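You operate a simulated robot arm through the tools that you are given. There is no shell and no other tool. Be economical: measure what you need, move in short steps, check, and stop when the job is done.

You are at the controls of a simulated robot arm. One attempt, no reset.

TASK
Fetch the large shim and set it on the blue shim pack.

The check looks at the end state, three seconds after you hand in, the way a careful person would. Anything else that was tipped, shoved, dropped, spilled or broken makes it a failure.

THE ROBOT
A 7-joint arm with a two-finger parallel gripper, fixed in place. Base frame: the origin is at the foot of the arm, x ahead of it, y to its left, z up; the work surface is at about z = 0. Units: m, degrees, N and s.
With the tool pointing down near the work surface it reaches from about 0.24 to 0.62 m from the base axis. Its first joint turns from -66.0 to 66.0 degrees. Payload 2.6 kg.
Tool frame: the origin (TCP) lies between the finger pads and is the grasp point; the fingertips stand 0.03 m ahead of it; z points along the fingers, y is the line along which they close. The gripper opens to 0.094 m. The fingers are 0.028 m wide and 0.01 m thick; the gripper's body (0.05 by 0.096 m) begins 0.055 m behind the TCP.
Orientation is told as [roll, pitch, yaw] about the base's x, y, z axes, in that order, counted from this pose: with the fingers straight down and closing along the base's y, the tool's x points along the base's -x, its y along +y and its z along -z.

THE INTERFACE
- The arm moves only by the tool drive_tool. Its argument "plan" is a list of rows, each a list of 7 numbers: the shift along the tool's x, y, z in units of 200 mm (1.0 is 200 mm), then the turn, a rotation vector about the tool's x, y, z in units of 180 degrees (1.0 is 180 degrees), then the gripper command, from -1 (fully open) to 1 (shut), values between in proportion. In form: [[tx, ty, tz, ax, ay, az, grip], ...]. A call has 1 to 10 rows; each row is the pose to reach, as a shift and turn from the pose commanded when the call began, along the tool's axes at that moment. A call with a number of a shift or a turn outside -1 to 1 is refused whole. A row lasts 0.2 s, in which the tool goes at most 0.05 m and 8.6 degrees; a call with a longer step from one row to the next is refused whole, and so is a gripper value outside its range. Where a pose cannot be reached the arm comes as near as it can. A force on the tool above 40 N (or 10 N above the force at the start of the call, whichever is more), or a blocked arm, ends the call early, and 0.2 s more pass. Each finger travels about 0.072 m/s and halts on what it meets, pressing with about 33 N; the grip force reading is that of the motor and also rises with nothing between the fingers. The clock runs only during rows and for 0.2 s after the last one: add rows that repeat a pose to give the fingers time. It gives the time, the measured TCP pose, the force on the tool (base axes), the opening and the grip force at its end, in the units of the frame above (readings bear some noise), and new pictures: "show" is both (left out), scene, wrist or none.
- Cameras (640 x 400 px; columns grow to the right, rows downward): "scene" is fixed at [0.0343, 0.4425, 0.5441]; the picture's right is [-0.72, -0.69, 0.00], its down [-0.51, 0.54, -0.67] and it looks along [0.46, -0.48, -0.74] (base axes); focal length 332 px, centre (320, 200). "wrist" rides on the gripper at [0.076, 0.014, -0.103] in the tool frame; the picture's right is [-0.18, 0.98, 0.00], its down [-0.75, -0.14, -0.64] and it looks along [-0.63, -0.12, 0.77] (tool axes); focal length 243 px, centre (320, 200). There is no depth. A picture from a camera that has moved, and an enlarged one, comes with that camera's place and axes in the base frame and with its lens.
- zoom(camera, box): a new picture of the part [left, top, right, bottom] of that camera's present view, enlarged. The clock stands still meanwhile.
- finish_job(): hands the job in; it is judged then, once.

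Go step by step. Nothing tells you positions but the pictures and the camera data: compare them with the known pose of the tool, close in by small moves and look again before you grip or let go. The budget is 90 turns and 170 pictures, counting those below and the enlarged ones. Unless the task says otherwise, let go and move clear before handing in, and close with one line.

The tools are called after ">>>" as name(argument=value, ...) on one line, values as JSON. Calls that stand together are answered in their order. drive_tool: Moves the arm, as the interface text tells. Its arguments: {"type":"object","properties":{"plan":{"type":"array","items":{"type":"array","items":{"type":"number"}}},"show":{"type":"string","enum":["both","scene","wrist","none"]}},"required":["plan"]} The other tools are called the same way: zoom (camera, box) takes an enlarged picture of a part of a camera's view; finish_job () hands the job in.

At the start:

```text
clock: 0.0
tool_pos: [0.2603, 0.2509, 0.2339]
ee_rot: [0.0, -0.1, 0.0]
ft_force: [0.0, 0.0, 0.5]
gripper_width: 0.0939
finger_force: 0.0
```

scene: 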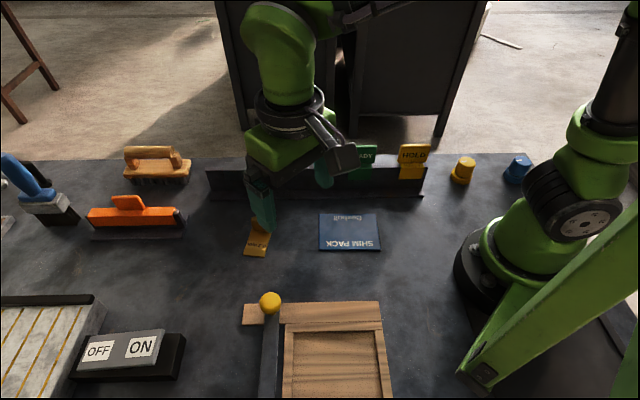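
wrist: 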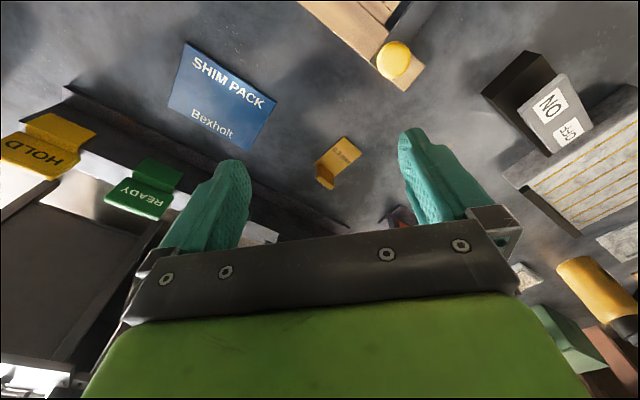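

I see a blue "SHIM PACK" plate and a small yellow bent piece with a label below the gripper. I'll zoom in to identify the shims.

>>> zoom(camera="scene", box=[200, 180, 400, 305])

>>> zoom(camera="wrist", box=[270, 110, 430, 210])

>>> zoom(camera="scene", box=[0, 120, 240, 270])

```text
3.20 times, centred on (300, 242) of scene
camera zoom: at [0.0343, 0.4425, 0.5441], right [-0.72, -0.69, 0.0], down [-0.51, 0.54, -0.67], along [0.46, -0.48, -0.74], focal length 1063 px, centre (384, 64)
```

zoom: 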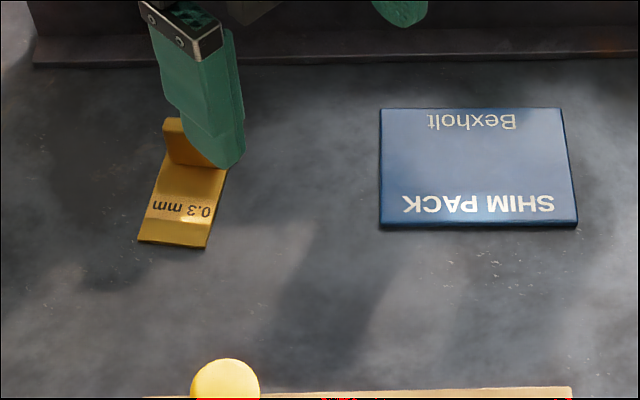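

```text
4.00 times, centred on (350, 160) of wrist
camera zoom: at [0.1838, 0.2643, 0.337], right [0.18, 0.98, 0.0], down [0.75, -0.14, 0.64], along [0.63, -0.12, -0.77], focal length 970 px, centre (200, 360)
```

zoom: 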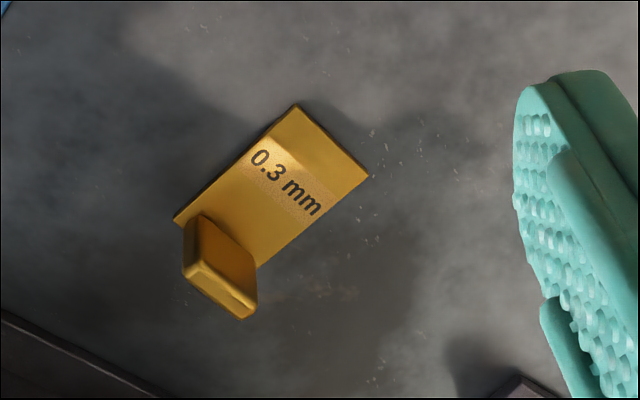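

```text
2.67 times, centred on (120, 195) of scene
camera zoom: at [0.0343, 0.4425, 0.5441], right [-0.72, -0.69, 0.0], down [-0.51, 0.54, -0.67], along [0.46, -0.48, -0.74], focal length 886 px, centre (853, 213)
```

zoom: 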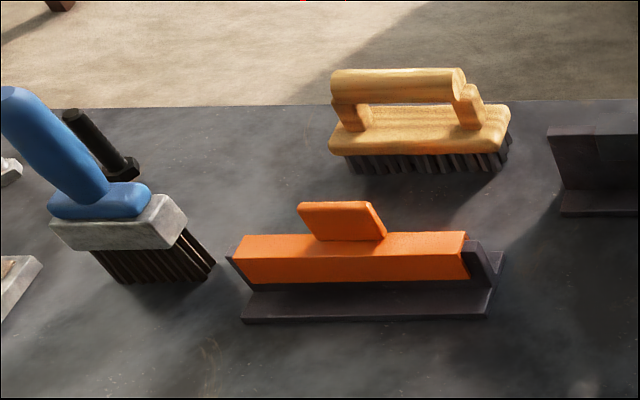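

The yellow piece is marked 0.3 mm; the orange piece is unclear. I'll look closer at the other objects before choosing.

>>> zoom(camera="scene", box=[75, 180, 203, 260])

>>> zoom(camera="scene", box=[310, 120, 550, 270])

>>> zoom(camera="scene", box=[0, 250, 400, 400])

>>> zoom(camera="wrist", box=[380, 150, 640, 390])

```text
5.00 times, centred on (139, 220) of scene
camera zoom: at [0.0343, 0.4425, 0.5441], right [-0.72, -0.69, 0.0], down [-0.51, 0.54, -0.67], along [0.46, -0.48, -0.74], focal length 1662 px, centre (1225, 100)
```

zoom: 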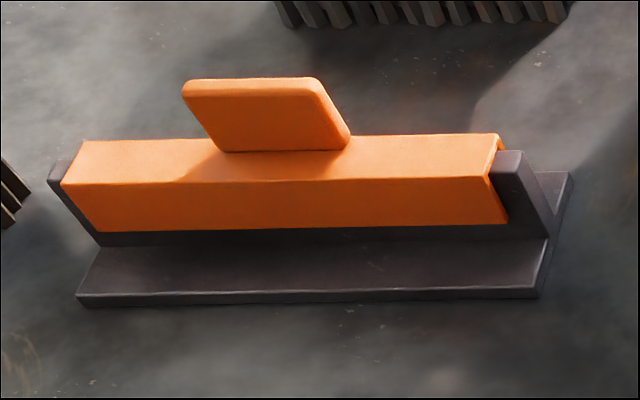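

```text
2.67 times, centred on (430, 195) of scene
camera zoom: at [0.0343, 0.4425, 0.5441], right [-0.72, -0.69, 0.0], down [-0.51, 0.54, -0.67], along [0.46, -0.48, -0.74], focal length 886 px, centre (27, 213)
```

zoom: 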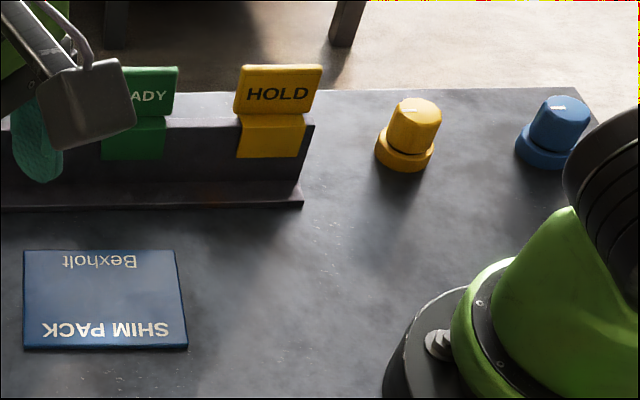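

```text
1.60 times, centred on (200, 325) of scene
camera zoom: at [0.0343, 0.4425, 0.5441], right [-0.72, -0.69, 0.0], down [-0.51, 0.54, -0.67], along [0.46, -0.48, -0.74], focal length 532 px, centre (512, 0)
```

zoom: 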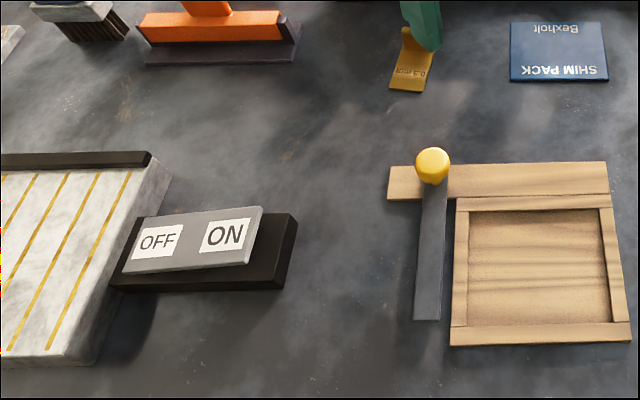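

```text
1.67 times, centred on (510, 270) of wrist
camera zoom: at [0.1838, 0.2643, 0.337], right [0.18, 0.98, 0.0], down [0.75, -0.14, 0.64], along [0.63, -0.12, -0.77], focal length 404 px, centre (3, 83)
```

zoom: 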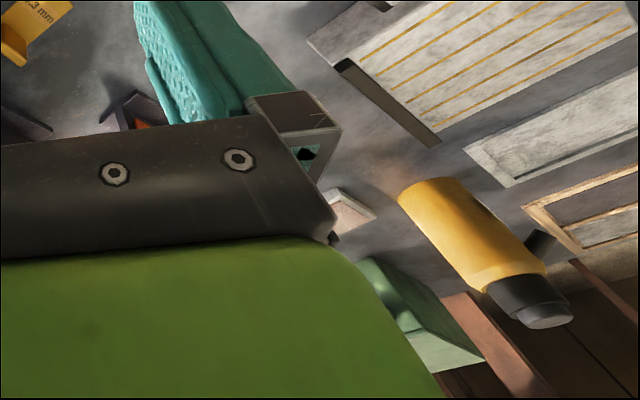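

The 0.3 mm piece lies near (0.39, 0.25) within reach, but another shim could be hidden behind the rail or the arm. I'll raise the arm and look round first.

>>> drive_tool(plan=[[0, 0, -0.2, 0, 0, 0, -1], [0, -0.15, -0.35, 0, 0, 0, -1], [0, -0.35, -0.45, 0, 0, 0, -1], [0, -0.55, -0.5, 0, 0, 0, -1], [0, -0.75, -0.5, 0, 0, 0, -1], [0, -0.95, -0.5, 0, 0, 0, -1]])

```text
clock: 1.4
tool_pos: [0.2584, 0.0587, 0.337]
ee_rot: [0.0, 0.0, 0.0]
ft_force: [0.1, -0.6, 0.0]
gripper_width: 0.0939
finger_force: 0.0
camera wrist: at [0.1828, 0.0746, 0.4401], right [0.18, 0.98, 0.0], down [0.75, -0.14, 0.64], along [0.63, -0.12, -0.77], focal length 243 px, centre (320, 200)
```

scene: 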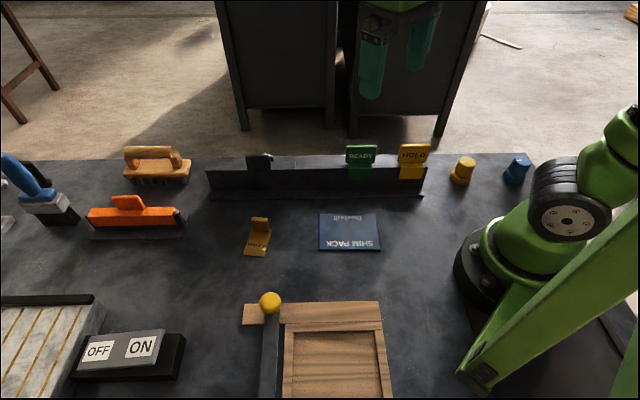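
wrist: 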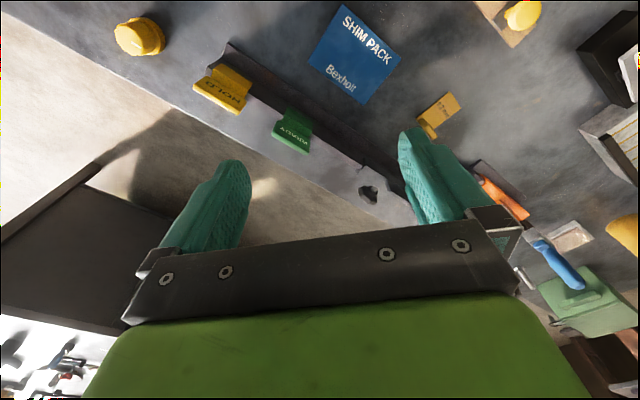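

Now the rail is clear; there's something at (260,160). Zooming there and on the wrist's view.

>>> zoom(camera="scene", box=[200, 130, 360, 260])

>>> zoom(camera="wrist", box=[300, 80, 460, 220])

>>> zoom(camera="wrist", box=[460, 130, 640, 270])

```text
3.08 times, centred on (280, 195) of scene
camera zoom: at [0.0343, 0.4425, 0.5441], right [-0.72, -0.69, 0.0], down [-0.51, 0.54, -0.67], along [0.46, -0.48, -0.74], focal length 1022 px, centre (443, 215)
```

zoom: 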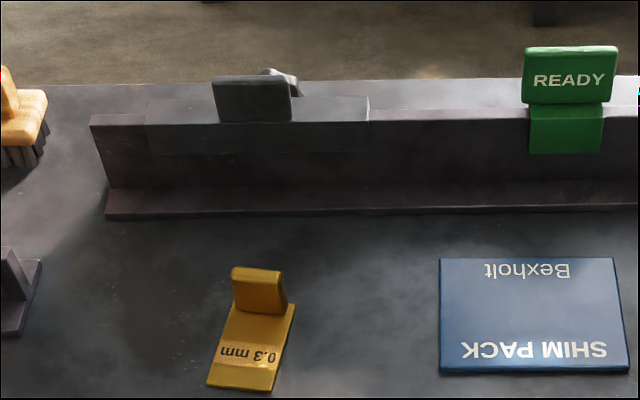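

```text
2.86 times, centred on (380, 150) of wrist
camera zoom: at [0.1828, 0.0746, 0.4401], right [0.18, 0.98, 0.0], down [0.75, -0.14, 0.64], along [0.63, -0.12, -0.77], focal length 693 px, centre (149, 343)
```

zoom: 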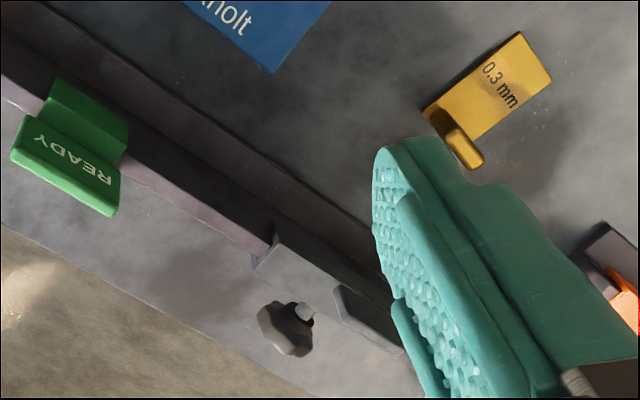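

```text
2.86 times, centred on (550, 200) of wrist
camera zoom: at [0.1828, 0.0746, 0.4401], right [0.18, 0.98, 0.0], down [0.75, -0.14, 0.64], along [0.63, -0.12, -0.77], focal length 693 px, centre (-337, 200)
```

zoom: 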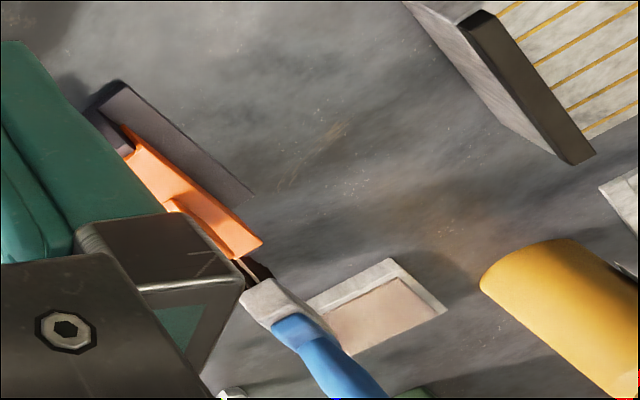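

A dark grey saddle piece with a tab straddles the rail with a knob behind. I'll shift so the wrist camera sees it between the fingers.

>>> drive_tool(plan=[[0, 0.2, 0, 0, 0, 0, -1], [0, 0.4, 0, 0, 0, 0, -1], [0, 0.5, 0, 0, 0, 0, -1], [0, 0.5, 0, 0, 0, 0, -1]], show="wrist")

>>> zoom(camera="wrist", box=[250, 120, 410, 230])

>>> zoom(camera="scene", box=[215, 140, 315, 205])

```text
clock: 2.4
tool_pos: [0.2622, 0.1584, 0.3339]
ee_rot: [0.0, 0.0, 0.0]
ft_force: [0.0, 0.6, 0.4]
gripper_width: 0.0942
finger_force: 0.0
camera wrist: at [0.1859, 0.1738, 0.4366], right [0.18, 0.98, 0.0], down [0.75, -0.14, 0.64], along [0.63, -0.12, -0.77], focal length 243 px, centre (320, 200)
```

wrist: 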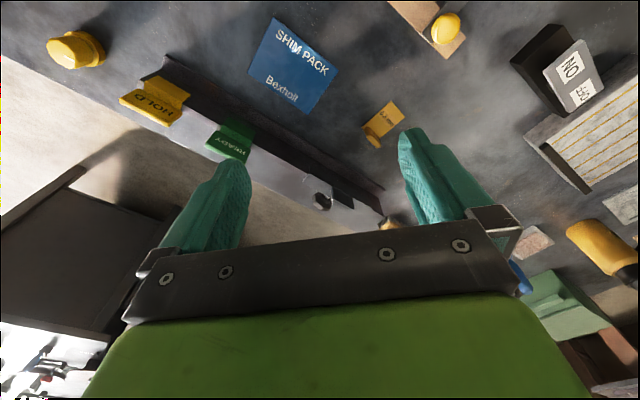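

```text
3.64 times, centred on (330, 175) of wrist
camera zoom: at [0.1859, 0.1738, 0.4366], right [0.18, 0.98, 0.0], down [0.75, -0.14, 0.64], along [0.63, -0.12, -0.77], focal length 882 px, centre (284, 291)
```

zoom: 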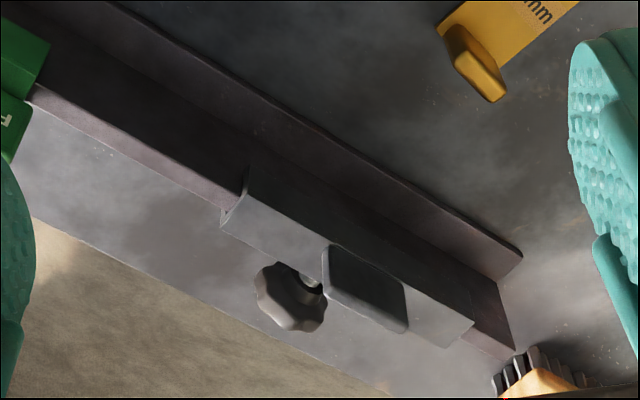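

```text
6.15 times, centred on (265, 172) of scene
camera zoom: at [0.0343, 0.4425, 0.5441], right [-0.72, -0.69, 0.0], down [-0.51, 0.54, -0.67], along [0.46, -0.48, -0.74], focal length 2045 px, centre (658, 369)
```

zoom: 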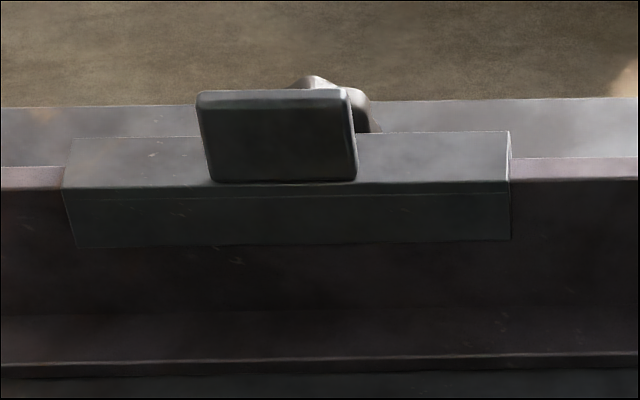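

The grey piece is a clamped stop-like saddle, not obviously a shim. I'll look at the unseen parts of the bench (left side) before choosing.

>>> drive_tool(plan=[[0, 0, 0, 0, 0, -0.045, -1], [0, 0, 0, 0, 0, -0.09, -1], [0, 0, 0, 0, 0, -0.135, -1], [0, 0, 0, 0, 0, -0.18, -1], [0, 0, 0, 0, 0, -0.225, -1], [0, 0, 0, 0, 0, -0.27, -1], [0, 0, 0, 0, 0, -0.315, -1], [0, 0, 0, 0, 0, -0.36, -1], [0, 0, 0, 0, 0, -0.405, -1], [0, 0, 0, 0, 0, -0.45, -1]])

```text
clock: 4.6
tool_pos: [0.2587, 0.1598, 0.3337]
ee_rot: [-0.1, 0.0, 81.1]
ft_force: [-0.5, -0.2, 0.2]
gripper_width: 0.0941
finger_force: 0.1
camera wrist: at [0.2336, 0.0872, 0.437], right [-0.94, 0.33, 0.0], down [0.26, 0.72, 0.64], along [0.21, 0.61, -0.77], focal length 243 px, centre (320, 200)
```

scene: 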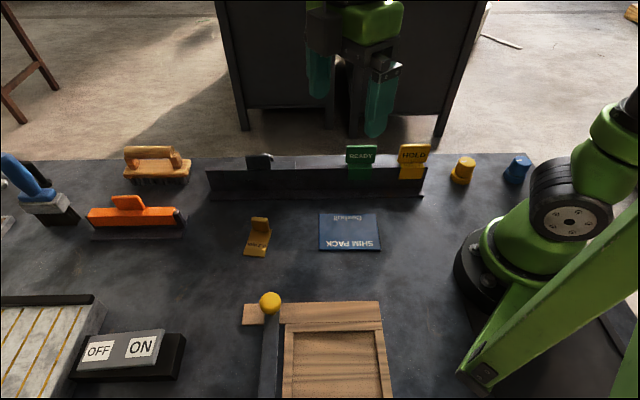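
wrist: 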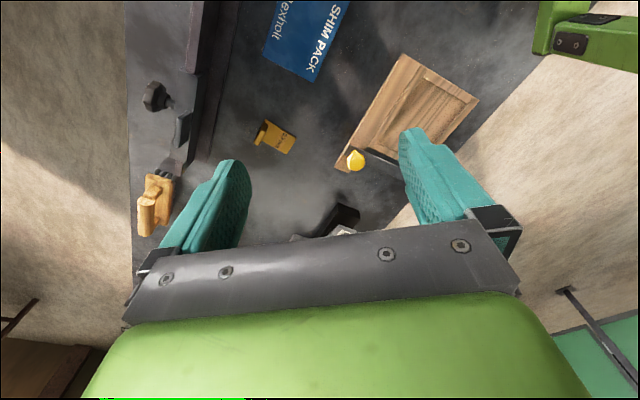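

The bench holds only one piece clearly matching a shim: the yellow 0.3 mm piece, plate about 40×70 mm near (0.385, 0.255), with its upright tab near (0.407, 0.228). I'll hover over the tab at yaw ≈38° and look.

>>> drive_tool(plan=[[-0.0765, -0.111, 0.125, 0, 0, 0.04, -1], [-0.153, -0.222, 0.25, 0, 0, 0.08, -1], [-0.2295, -0.333, 0.375, 0, 0, 0.12, -1], [-0.306, -0.444, 0.5, 0, 0, 0.16, -1], [-0.3825, -0.555, 0.625, 0, 0, 0.2, -1], [-0.459, -0.667, 0.75, 0, 0, 0.239, -1], [-0.459, -0.667, 0.75, 0, 0, 0.239, -1]])

```text
clock: 6.2
tool_pos: [0.4069, 0.2298, 0.184]
ee_rot: [0.0, -0.1, 37.9]
ft_force: [0.9, -0.3, 0.6]
gripper_width: 0.0941
finger_force: 0.2
camera wrist: at [0.3371, 0.1933, 0.2869], right [-0.46, 0.89, 0.0], down [0.68, 0.35, 0.64], along [0.57, 0.29, -0.77], focal length 243 px, centre (320, 200)
```

scene: 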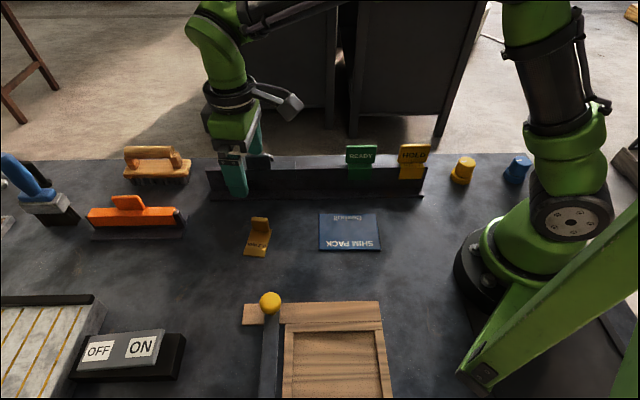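
wrist: 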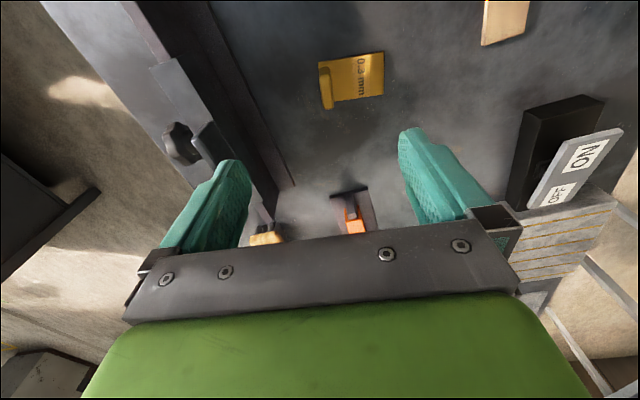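

>>> zoom(camera="wrist", box=[290, 30, 418, 110])

>>> zoom(camera="scene", box=[216, 200, 296, 260])

```text
5.00 times, centred on (354, 70) of wrist
camera zoom: at [0.3371, 0.1933, 0.2869], right [-0.46, 0.89, 0.0], down [0.68, 0.35, 0.64], along [0.57, 0.29, -0.77], focal length 1213 px, centre (150, 850)
```

zoom: 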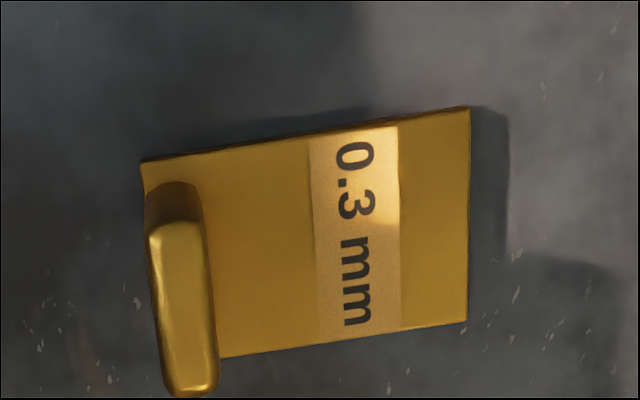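

```text
6.67 times, centred on (256, 230) of scene
camera zoom: at [0.0343, 0.4425, 0.5441], right [-0.72, -0.69, 0.0], down [-0.51, 0.54, -0.67], along [0.46, -0.48, -0.74], focal length 2215 px, centre (747, 0)
```

zoom: 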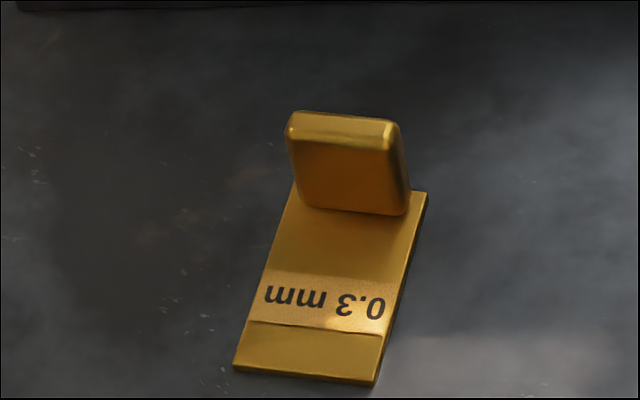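

The plate's corners give yaw ≈ 36° and the tab's centre near (0.398, 0.232), about 12 mm thick and topping out near z 0.033. I'll descend part-way with the gripper narrowed and check.

>>> drive_tool(plan=[[0.01, 0.01, 0.13, 0, 0, 0.0106, -0.4], [0.03, 0.035, 0.26, 0, 0, 0.0106, -0.4], [0.03, 0.035, 0.4, 0, 0, 0.0106, -0.4], [0.03, 0.035, 0.54, 0, 0, 0.0106, -0.4], [0.03, 0.035, 0.54, 0, 0, 0.0106, -0.4]])

>>> zoom(camera="scene", box=[196, 180, 316, 265])

```text
clock: 7.4
tool_pos: [0.3988, 0.2308, 0.0785]
ee_rot: [0.1, 0.0, 36.0]
ft_force: [0.3, 0.0, 0.1]
gripper_width: 0.0659
finger_force: 0.1
camera wrist: at [0.3297, 0.1981, 0.1806], right [-0.43, 0.9, 0.0], down [0.69, 0.33, 0.64], along [0.58, 0.28, -0.77], focal length 243 px, centre (320, 200)
```

scene: 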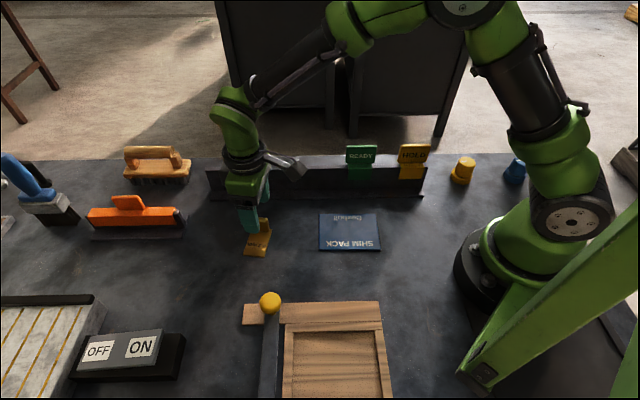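
wrist: 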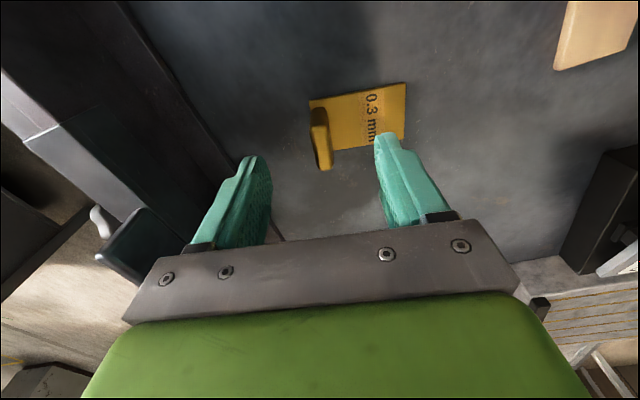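

```text
4.71 times, centred on (256, 222) of scene
camera zoom: at [0.0343, 0.4425, 0.5441], right [-0.72, -0.69, 0.0], down [-0.51, 0.54, -0.67], along [0.46, -0.48, -0.74], focal length 1564 px, centre (621, 94)
```

zoom: 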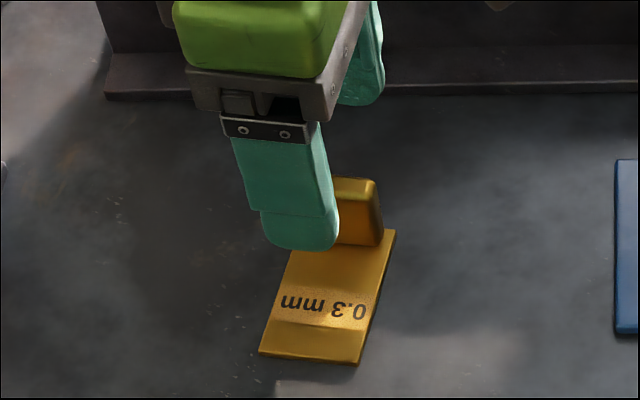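

The tab lies centrally between the fingers with small residuals. Lowering to TCP z ≈ 0.040 so the tips stop just above the plate.

>>> drive_tool(plan=[[0.015, 0.006, 0.08, 0, 0, 0, -0.4], [0.015, 0.006, 0.15, 0, 0, 0, -0.4], [0.015, 0.006, 0.19, 0, 0, 0, -0.4], [0.015, 0.006, 0.19, 0, 0, 0, -0.4]])

>>> zoom(camera="scene", box=[196, 180, 316, 265])

>>> zoom(camera="wrist", box=[240, 110, 440, 235])

```text
clock: 8.4
tool_pos: [0.3945, 0.2295, 0.0381]
ee_rot: [0.1, -0.1, 36.0]
ft_force: [-1.2, 0.4, 0.4]
gripper_width: 0.0657
finger_force: 0.1
camera wrist: at [0.3247, 0.1981, 0.1412], right [-0.43, 0.9, 0.0], down [0.69, 0.33, 0.64], along [0.58, 0.28, -0.77], focal length 243 px, centre (320, 200)
```

scene: 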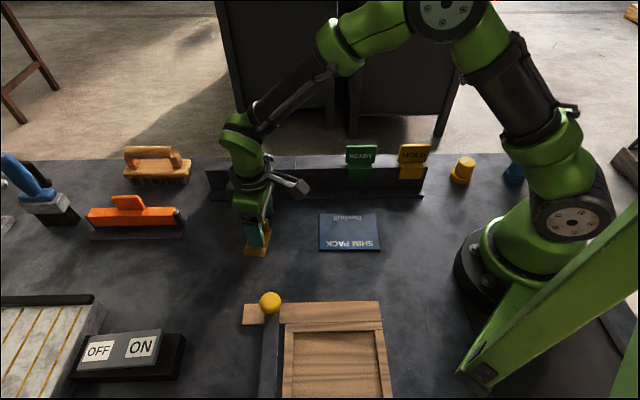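
wrist: 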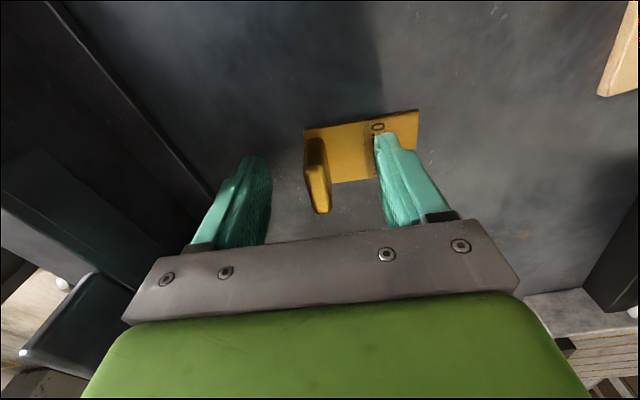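

```text
4.71 times, centred on (256, 222) of scene
camera zoom: at [0.0343, 0.4425, 0.5441], right [-0.72, -0.69, 0.0], down [-0.51, 0.54, -0.67], along [0.46, -0.48, -0.74], focal length 1564 px, centre (621, 94)
```

zoom: 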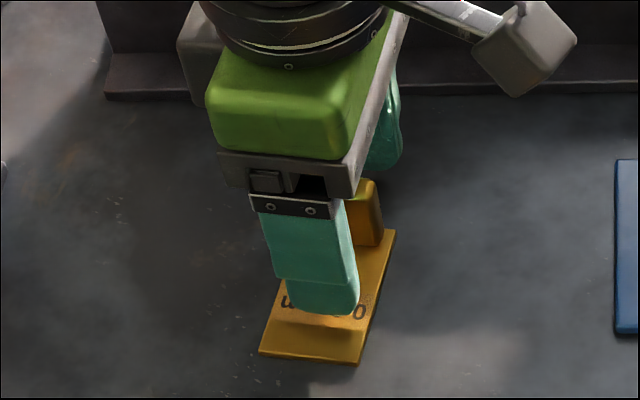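

```text
3.20 times, centred on (340, 172) of wrist
camera zoom: at [0.3247, 0.1981, 0.1412], right [-0.43, 0.9, 0.0], down [0.69, 0.33, 0.64], along [0.58, 0.28, -0.77], focal length 776 px, centre (256, 288)
```

zoom: 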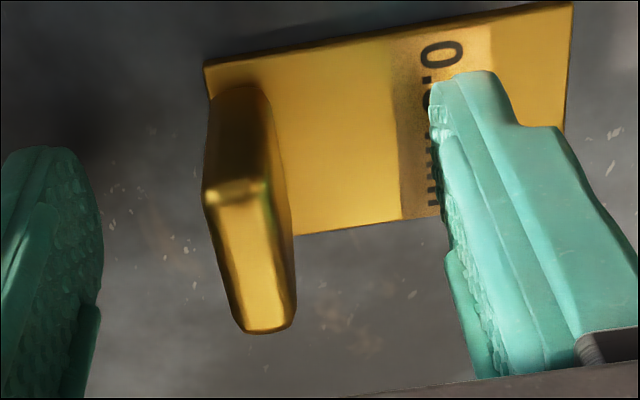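

The tab is between the pads and the tips are clear of the plate. Closing the gripper.

>>> drive_tool(plan=[[0, 0, 0, 0, 0, 0, 0.3], [0, 0, 0, 0, 0, 0, 1], [0, 0, 0, 0, 0, 0, 1], [0, 0, 0, 0, 0, 0, 1], [0, 0, 0, 0, 0, 0, 1]])

>>> zoom(camera="scene", box=[196, 180, 316, 265])

```text
clock: 9.6
tool_pos: [0.3951, 0.2303, 0.0391]
ee_rot: [0.0, 0.1, 35.9]
ft_force: [0.9, -0.7, -0.5]
gripper_width: 0.0157
finger_force: 32.7
camera wrist: at [0.3248, 0.198, 0.1414], right [-0.43, 0.9, 0.0], down [0.69, 0.33, 0.64], along [0.58, 0.28, -0.77], focal length 243 px, centre (320, 200)
```

scene: 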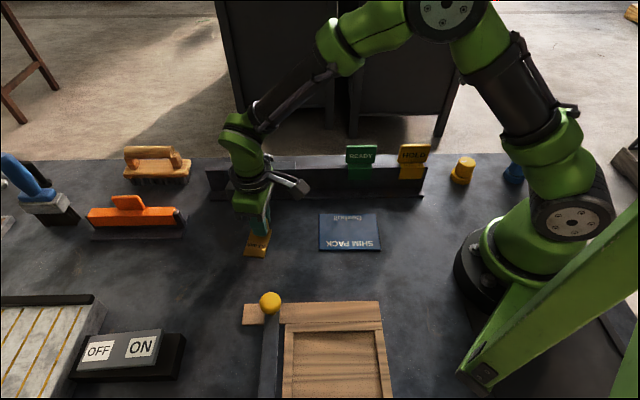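
wrist: 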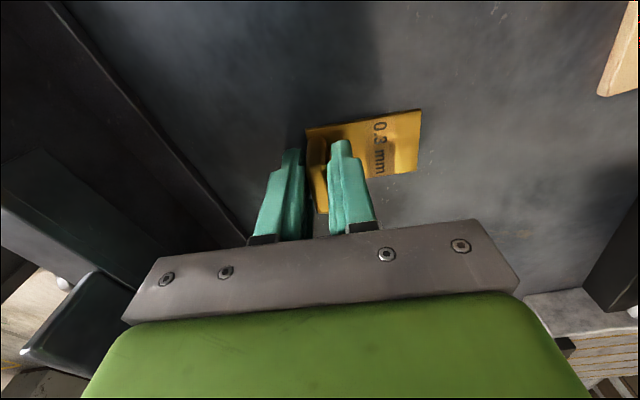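

```text
4.71 times, centred on (256, 222) of scene
camera zoom: at [0.0343, 0.4425, 0.5441], right [-0.72, -0.69, 0.0], down [-0.51, 0.54, -0.67], along [0.46, -0.48, -0.74], focal length 1564 px, centre (621, 94)
```

zoom: 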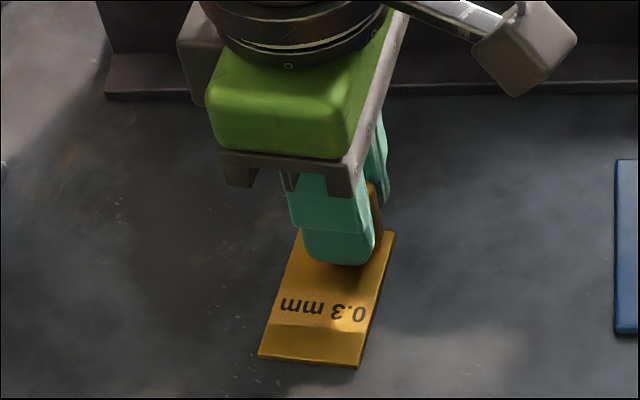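

Gripped at 15.7 mm. Lifting 80 mm straight up and checking.

>>> drive_tool(plan=[[0, 0, -0.08, 0, 0, 0, 1], [0, 0, -0.2, 0, 0, 0, 1], [0, 0, -0.32, 0, 0, 0, 1], [0, 0, -0.4, 0, 0, 0, 1], [0, 0, -0.4, 0, 0, 0, 1]])

>>> zoom(camera="scene", box=[190, 130, 390, 265])

```text
clock: 10.8
tool_pos: [0.3946, 0.2327, 0.1186]
ee_rot: [0.0, 0.0, 35.9]
ft_force: [-0.2, 0.1, -0.6]
gripper_width: 0.0155
finger_force: 33.2
camera wrist: at [0.3247, 0.1984, 0.2205], right [-0.43, 0.9, 0.0], down [0.69, 0.33, 0.64], along [0.58, 0.28, -0.77], focal length 243 px, centre (320, 200)
```

scene: 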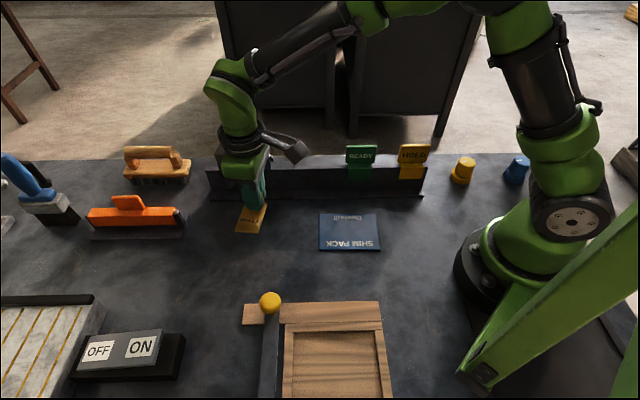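
wrist: 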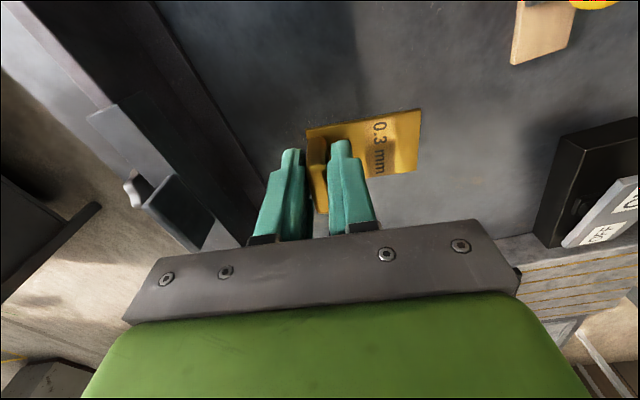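

```text
2.96 times, centred on (290, 198) of scene
camera zoom: at [0.0343, 0.4425, 0.5441], right [-0.72, -0.69, 0.0], down [-0.51, 0.54, -0.67], along [0.46, -0.48, -0.74], focal length 985 px, centre (409, 207)
```

zoom: 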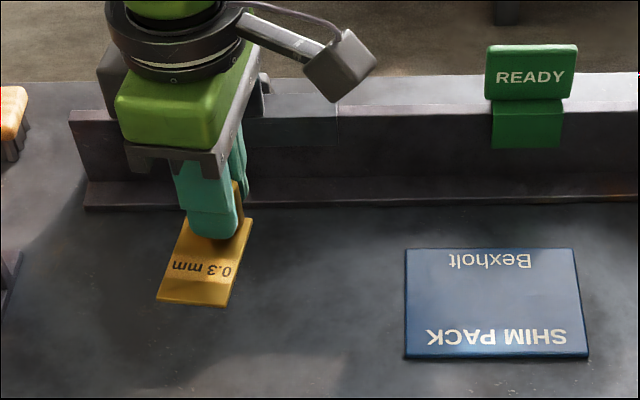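

The shim is held level. Next I move over the pack at this height, turning about 8° to square with it, so that the plate's centre comes over the pack's centre (0.268, 0.117).

>>> drive_tool(plan=[[0.14, -0.04, 0, 0, 0, -0.01, 1], [0.28, -0.08, 0, 0, 0, -0.02, 1], [0.42, -0.12, 0, 0, 0, -0.03, 1], [0.56, -0.16, 0, 0, 0, -0.04, 1], [0.7, -0.2, 0, 0, 0, -0.043, 1], [0.8345, -0.2325, 0, 0, 0, -0.043, 1], [0.8345, -0.2325, 0, 0, 0, -0.043, 1]])

>>> zoom(camera="scene", box=[270, 130, 430, 265])

```text
clock: 12.4
tool_pos: [0.2852, 0.0948, 0.1179]
ee_rot: [-0.1, 0.0, 43.8]
ft_force: [1.0, 0.0, 0.2]
gripper_width: 0.0157
finger_force: 33.8
camera wrist: at [0.2206, 0.0523, 0.2218], right [-0.55, 0.84, 0.0], down [0.64, 0.42, 0.64], along [0.54, 0.35, -0.77], focal length 243 px, centre (320, 200)
```

scene: 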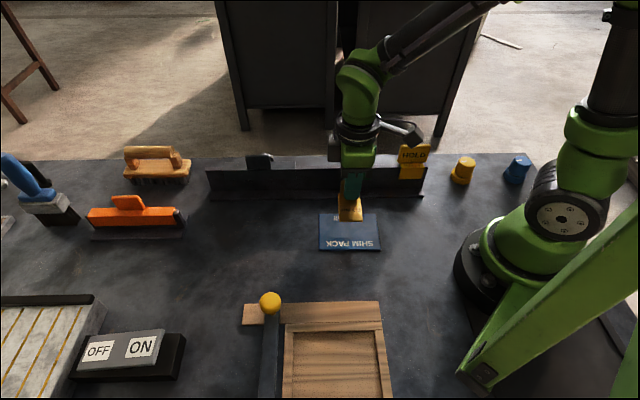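
wrist: 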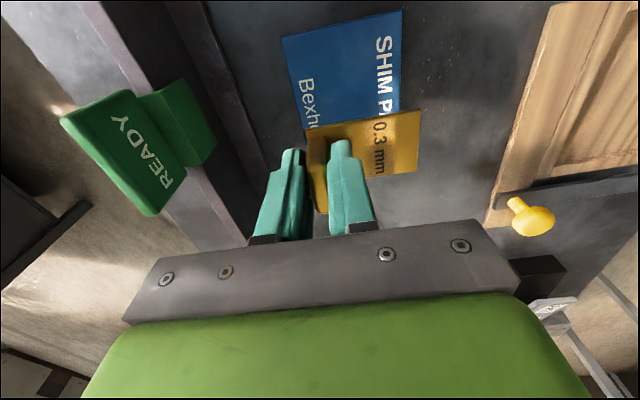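

```text
2.96 times, centred on (350, 198) of scene
camera zoom: at [0.0343, 0.4424, 0.5441], right [-0.72, -0.69, 0.0], down [-0.51, 0.54, -0.67], along [0.46, -0.48, -0.74], focal length 985 px, centre (231, 207)
```

zoom: 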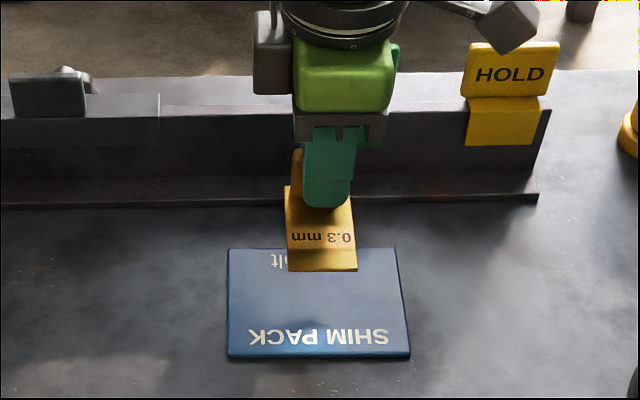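

The wrist view confirms the pack's corners. I'll lower to about 10 mm above the pack and check the seating.

>>> drive_tool(plan=[[-0.01, 0, 0.1, 0, 0, 0, 1], [-0.014, 0, 0.2, 0, 0, 0, 1], [-0.014, 0, 0.28, 0, 0, 0, 1], [-0.014, 0, 0.3, 0, 0, 0, 1], [-0.014, 0, 0.3, 0, 0, 0, 1]])

>>> zoom(camera="scene", box=[290, 180, 410, 265])

```text
clock: 13.6
tool_pos: [0.2887, 0.0969, 0.0597]
ee_rot: [0.0, 0.0, 43.8]
ft_force: [0.0, -0.1, -0.4]
gripper_width: 0.0159
finger_force: 32.7
camera wrist: at [0.2229, 0.0554, 0.162], right [-0.55, 0.84, 0.0], down [0.64, 0.42, 0.64], along [0.54, 0.35, -0.77], focal length 243 px, centre (320, 200)
```

scene: 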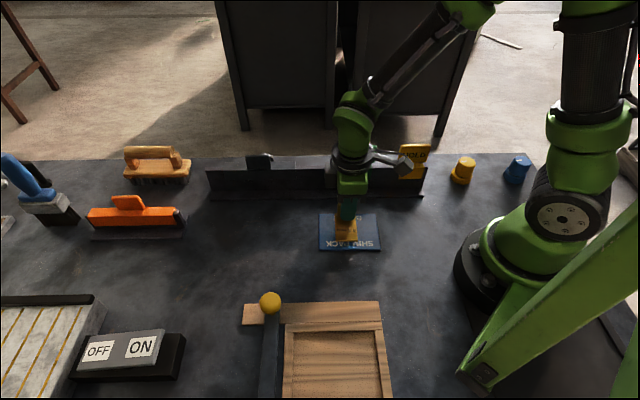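
wrist: 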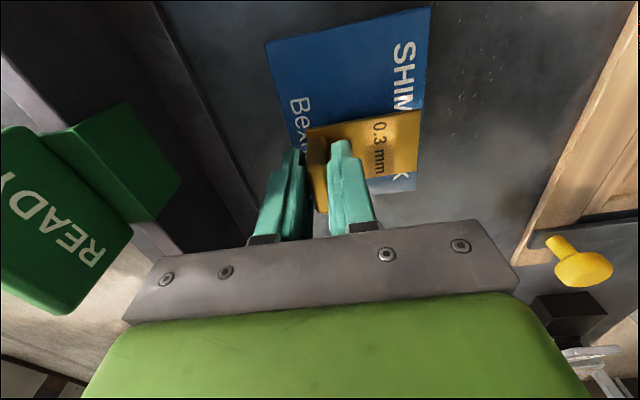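

```text
4.71 times, centred on (350, 222) of scene
camera zoom: at [0.0343, 0.4425, 0.5441], right [-0.72, -0.69, 0.0], down [-0.51, 0.54, -0.67], along [0.46, -0.48, -0.74], focal length 1564 px, centre (179, 94)
```

zoom: 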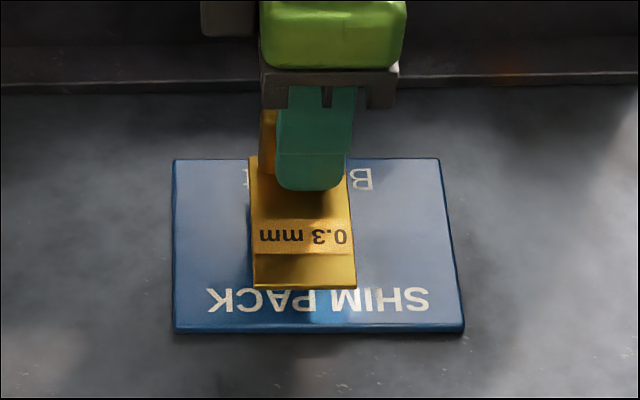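

The shim is centred over the pack. Lowering gently, watching the force for contact.

>>> drive_tool(plan=[[0, 0, 0.015, 0, 0, 0, 1], [0, 0, 0.03, 0, 0, 0, 1], [0, 0, 0.04, 0, 0, 0, 1], [0, 0, 0.05, 0, 0, 0, 1], [0, 0, 0.05, 0, 0, 0, 1]], show="none")

>>> zoom(camera="scene", box=[300, 205, 390, 260])

```text
clock: 14.8
tool_pos: [0.2885, 0.0963, 0.0484]
ee_rot: [0.0, 0.0, 43.8]
ft_force: [-0.6, -0.1, -1.0]
gripper_width: 0.0156
finger_force: 33.1
```

```text
7.11 times, centred on (345, 232) of scene
camera zoom: at [0.0343, 0.4425, 0.5441], right [-0.72, -0.69, 0.0], down [-0.51, 0.54, -0.67], along [0.46, -0.48, -0.74], focal length 2363 px, centre (142, -31)
```

zoom: 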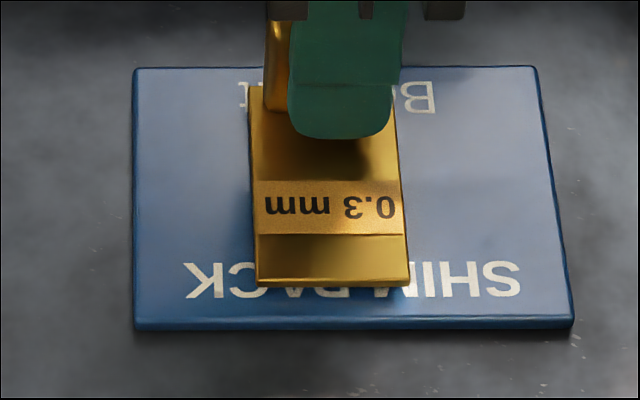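

Very close to the surface but no contact force yet. Continuing down by 1 mm steps.

>>> drive_tool(plan=[[0, 0, 0.005, 0, 0, 0, 1], [0, 0, 0.01, 0, 0, 0, 1], [0, 0, 0.01, 0, 0, 0, 1]], show="none")

```text
clock: 15.6
tool_pos: [0.2882, 0.0965, 0.0459]
ee_rot: [0.1, 0.0, 43.8]
ft_force: [0.1, 0.5, -0.9]
gripper_width: 0.0159
finger_force: 32.8
```

>>> drive_tool(plan=[[0, 0, 0.005, 0, 0, 0, 1], [0, 0, 0.01, 0, 0, 0, 1], [0, 0, 0.01, 0, 0, 0, 1]], show="none")

>>> zoom(camera="scene", box=[300, 205, 390, 260])

```text
clock: 16.4
tool_pos: [0.2895, 0.0966, 0.0448]
ee_rot: [-0.1, 0.0, 43.6]
ft_force: [-8.1, -7.9, 29.8]
gripper_width: 0.0158
finger_force: 33.2
```

```text
7.11 times, centred on (345, 232) of scene
camera zoom: at [0.0342, 0.4424, 0.5441], right [-0.72, -0.69, 0.0], down [-0.51, 0.54, -0.67], along [0.46, -0.48, -0.74], focal length 2363 px, centre (142, -31)
```

zoom: 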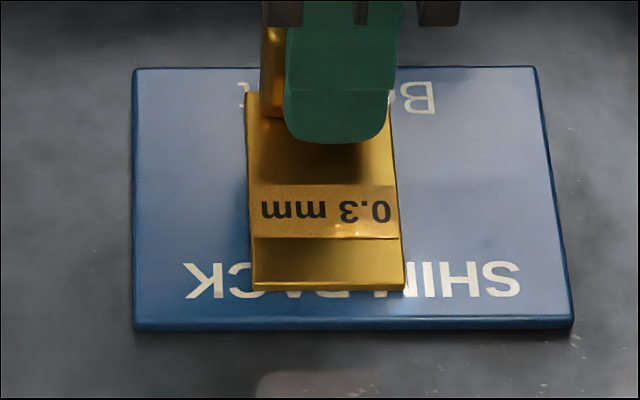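

Contact: 30 N. I ease up about 1 mm, then open moderately.

>>> drive_tool(plan=[[0, 0, -0.005, 0, 0, 0, 1], [0, 0, -0.005, 0, 0, 0, 1], [0, 0, -0.005, 0, 0, 0, 0.5], [0, 0, -0.005, 0, 0, 0, 0.2], [0, 0, -0.005, 0, 0, 0, 0.0], [0, 0, -0.005, 0, 0, 0, 0.0], [0, 0, -0.005, 0, 0, 0, 0.0]])

>>> zoom(camera="scene", box=[290, 180, 410, 265])

```text
clock: 18.0
tool_pos: [0.2885, 0.0951, 0.0462]
ee_rot: [0.0, 0.1, 43.7]
ft_force: [0.5, -0.3, -0.4]
gripper_width: 0.0468
finger_force: 0.1
camera wrist: at [0.2235, 0.0542, 0.1476], right [-0.55, 0.84, 0.0], down [0.64, 0.42, 0.64], along [0.54, 0.35, -0.77], focal length 243 px, centre (320, 200)
```

scene: 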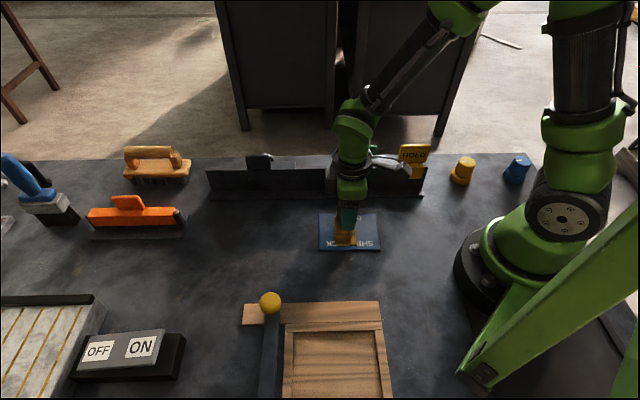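
wrist: 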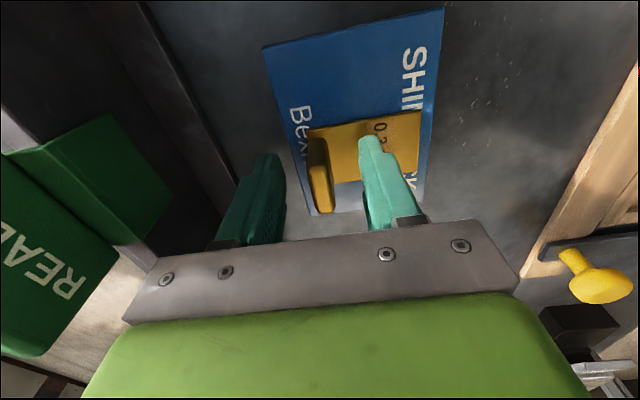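

```text
4.71 times, centred on (350, 222) of scene
camera zoom: at [0.0343, 0.4425, 0.5441], right [-0.72, -0.69, 0.0], down [-0.51, 0.54, -0.67], along [0.46, -0.48, -0.74], focal length 1564 px, centre (179, 94)
```

zoom: 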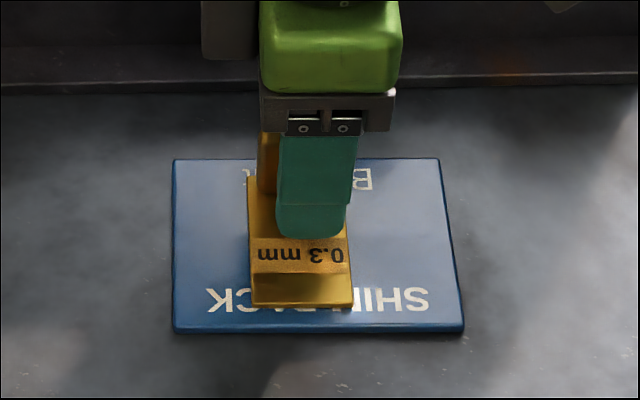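

Both fingers are free of the tab and the shim lies on the pack. Raising straight up to clear.

>>> drive_tool(plan=[[0, 0, -0.08, 0, 0, 0, 0], [0, 0, -0.2, 0, 0, 0, 0], [0, 0, -0.4, 0, 0, 0, 0], [0, 0, -0.6, 0, 0, 0, 0], [0, 0, -0.8, 0, 0, 0, 0], [0, 0, -0.8, 0, 0, 0, 0]])

>>> zoom(camera="scene", box=[200, 130, 440, 270])

```text
clock: 19.4
tool_pos: [0.2907, 0.0951, 0.2043]
ee_rot: [0.0, 0.0, 43.8]
ft_force: [0.9, -0.8, 0.5]
gripper_width: 0.0469
finger_force: 0.1
camera wrist: at [0.2265, 0.0544, 0.3073], right [-0.55, 0.84, 0.0], down [0.64, 0.42, 0.64], along [0.54, 0.35, -0.77], focal length 243 px, centre (320, 200)
```

scene: 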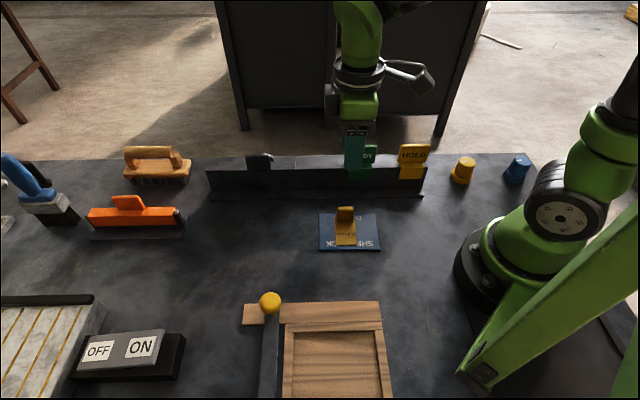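
wrist: 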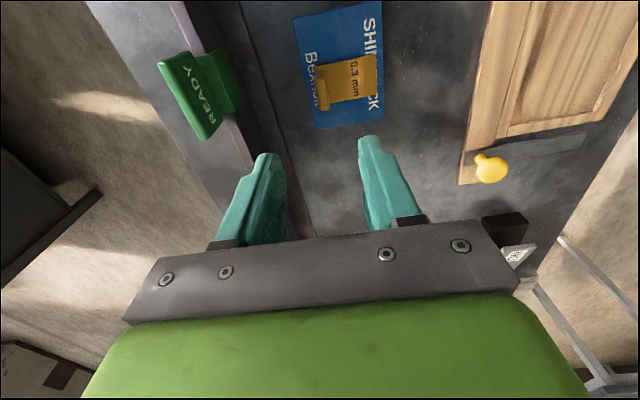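

```text
2.67 times, centred on (320, 200) of scene
camera zoom: at [0.0343, 0.4425, 0.5441], right [-0.72, -0.69, 0.0], down [-0.51, 0.54, -0.67], along [0.46, -0.48, -0.74], focal length 886 px, centre (320, 200)
```

zoom: 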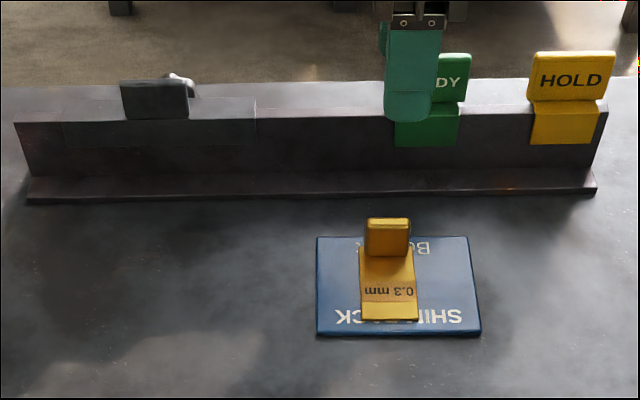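

The yellow shim lies flat and centred on the blue pack, the gripper is clear, and everything else looks undisturbed. Handing in.

>>> finish_job()

```text
The job is handed in.
```

I set the yellow shim marked "0.3 mm" flat on the blue shim pack, moved the gripper clear and disturbed nothing else; no label says "large", and I chose it because it was the only shim I could find within reach.
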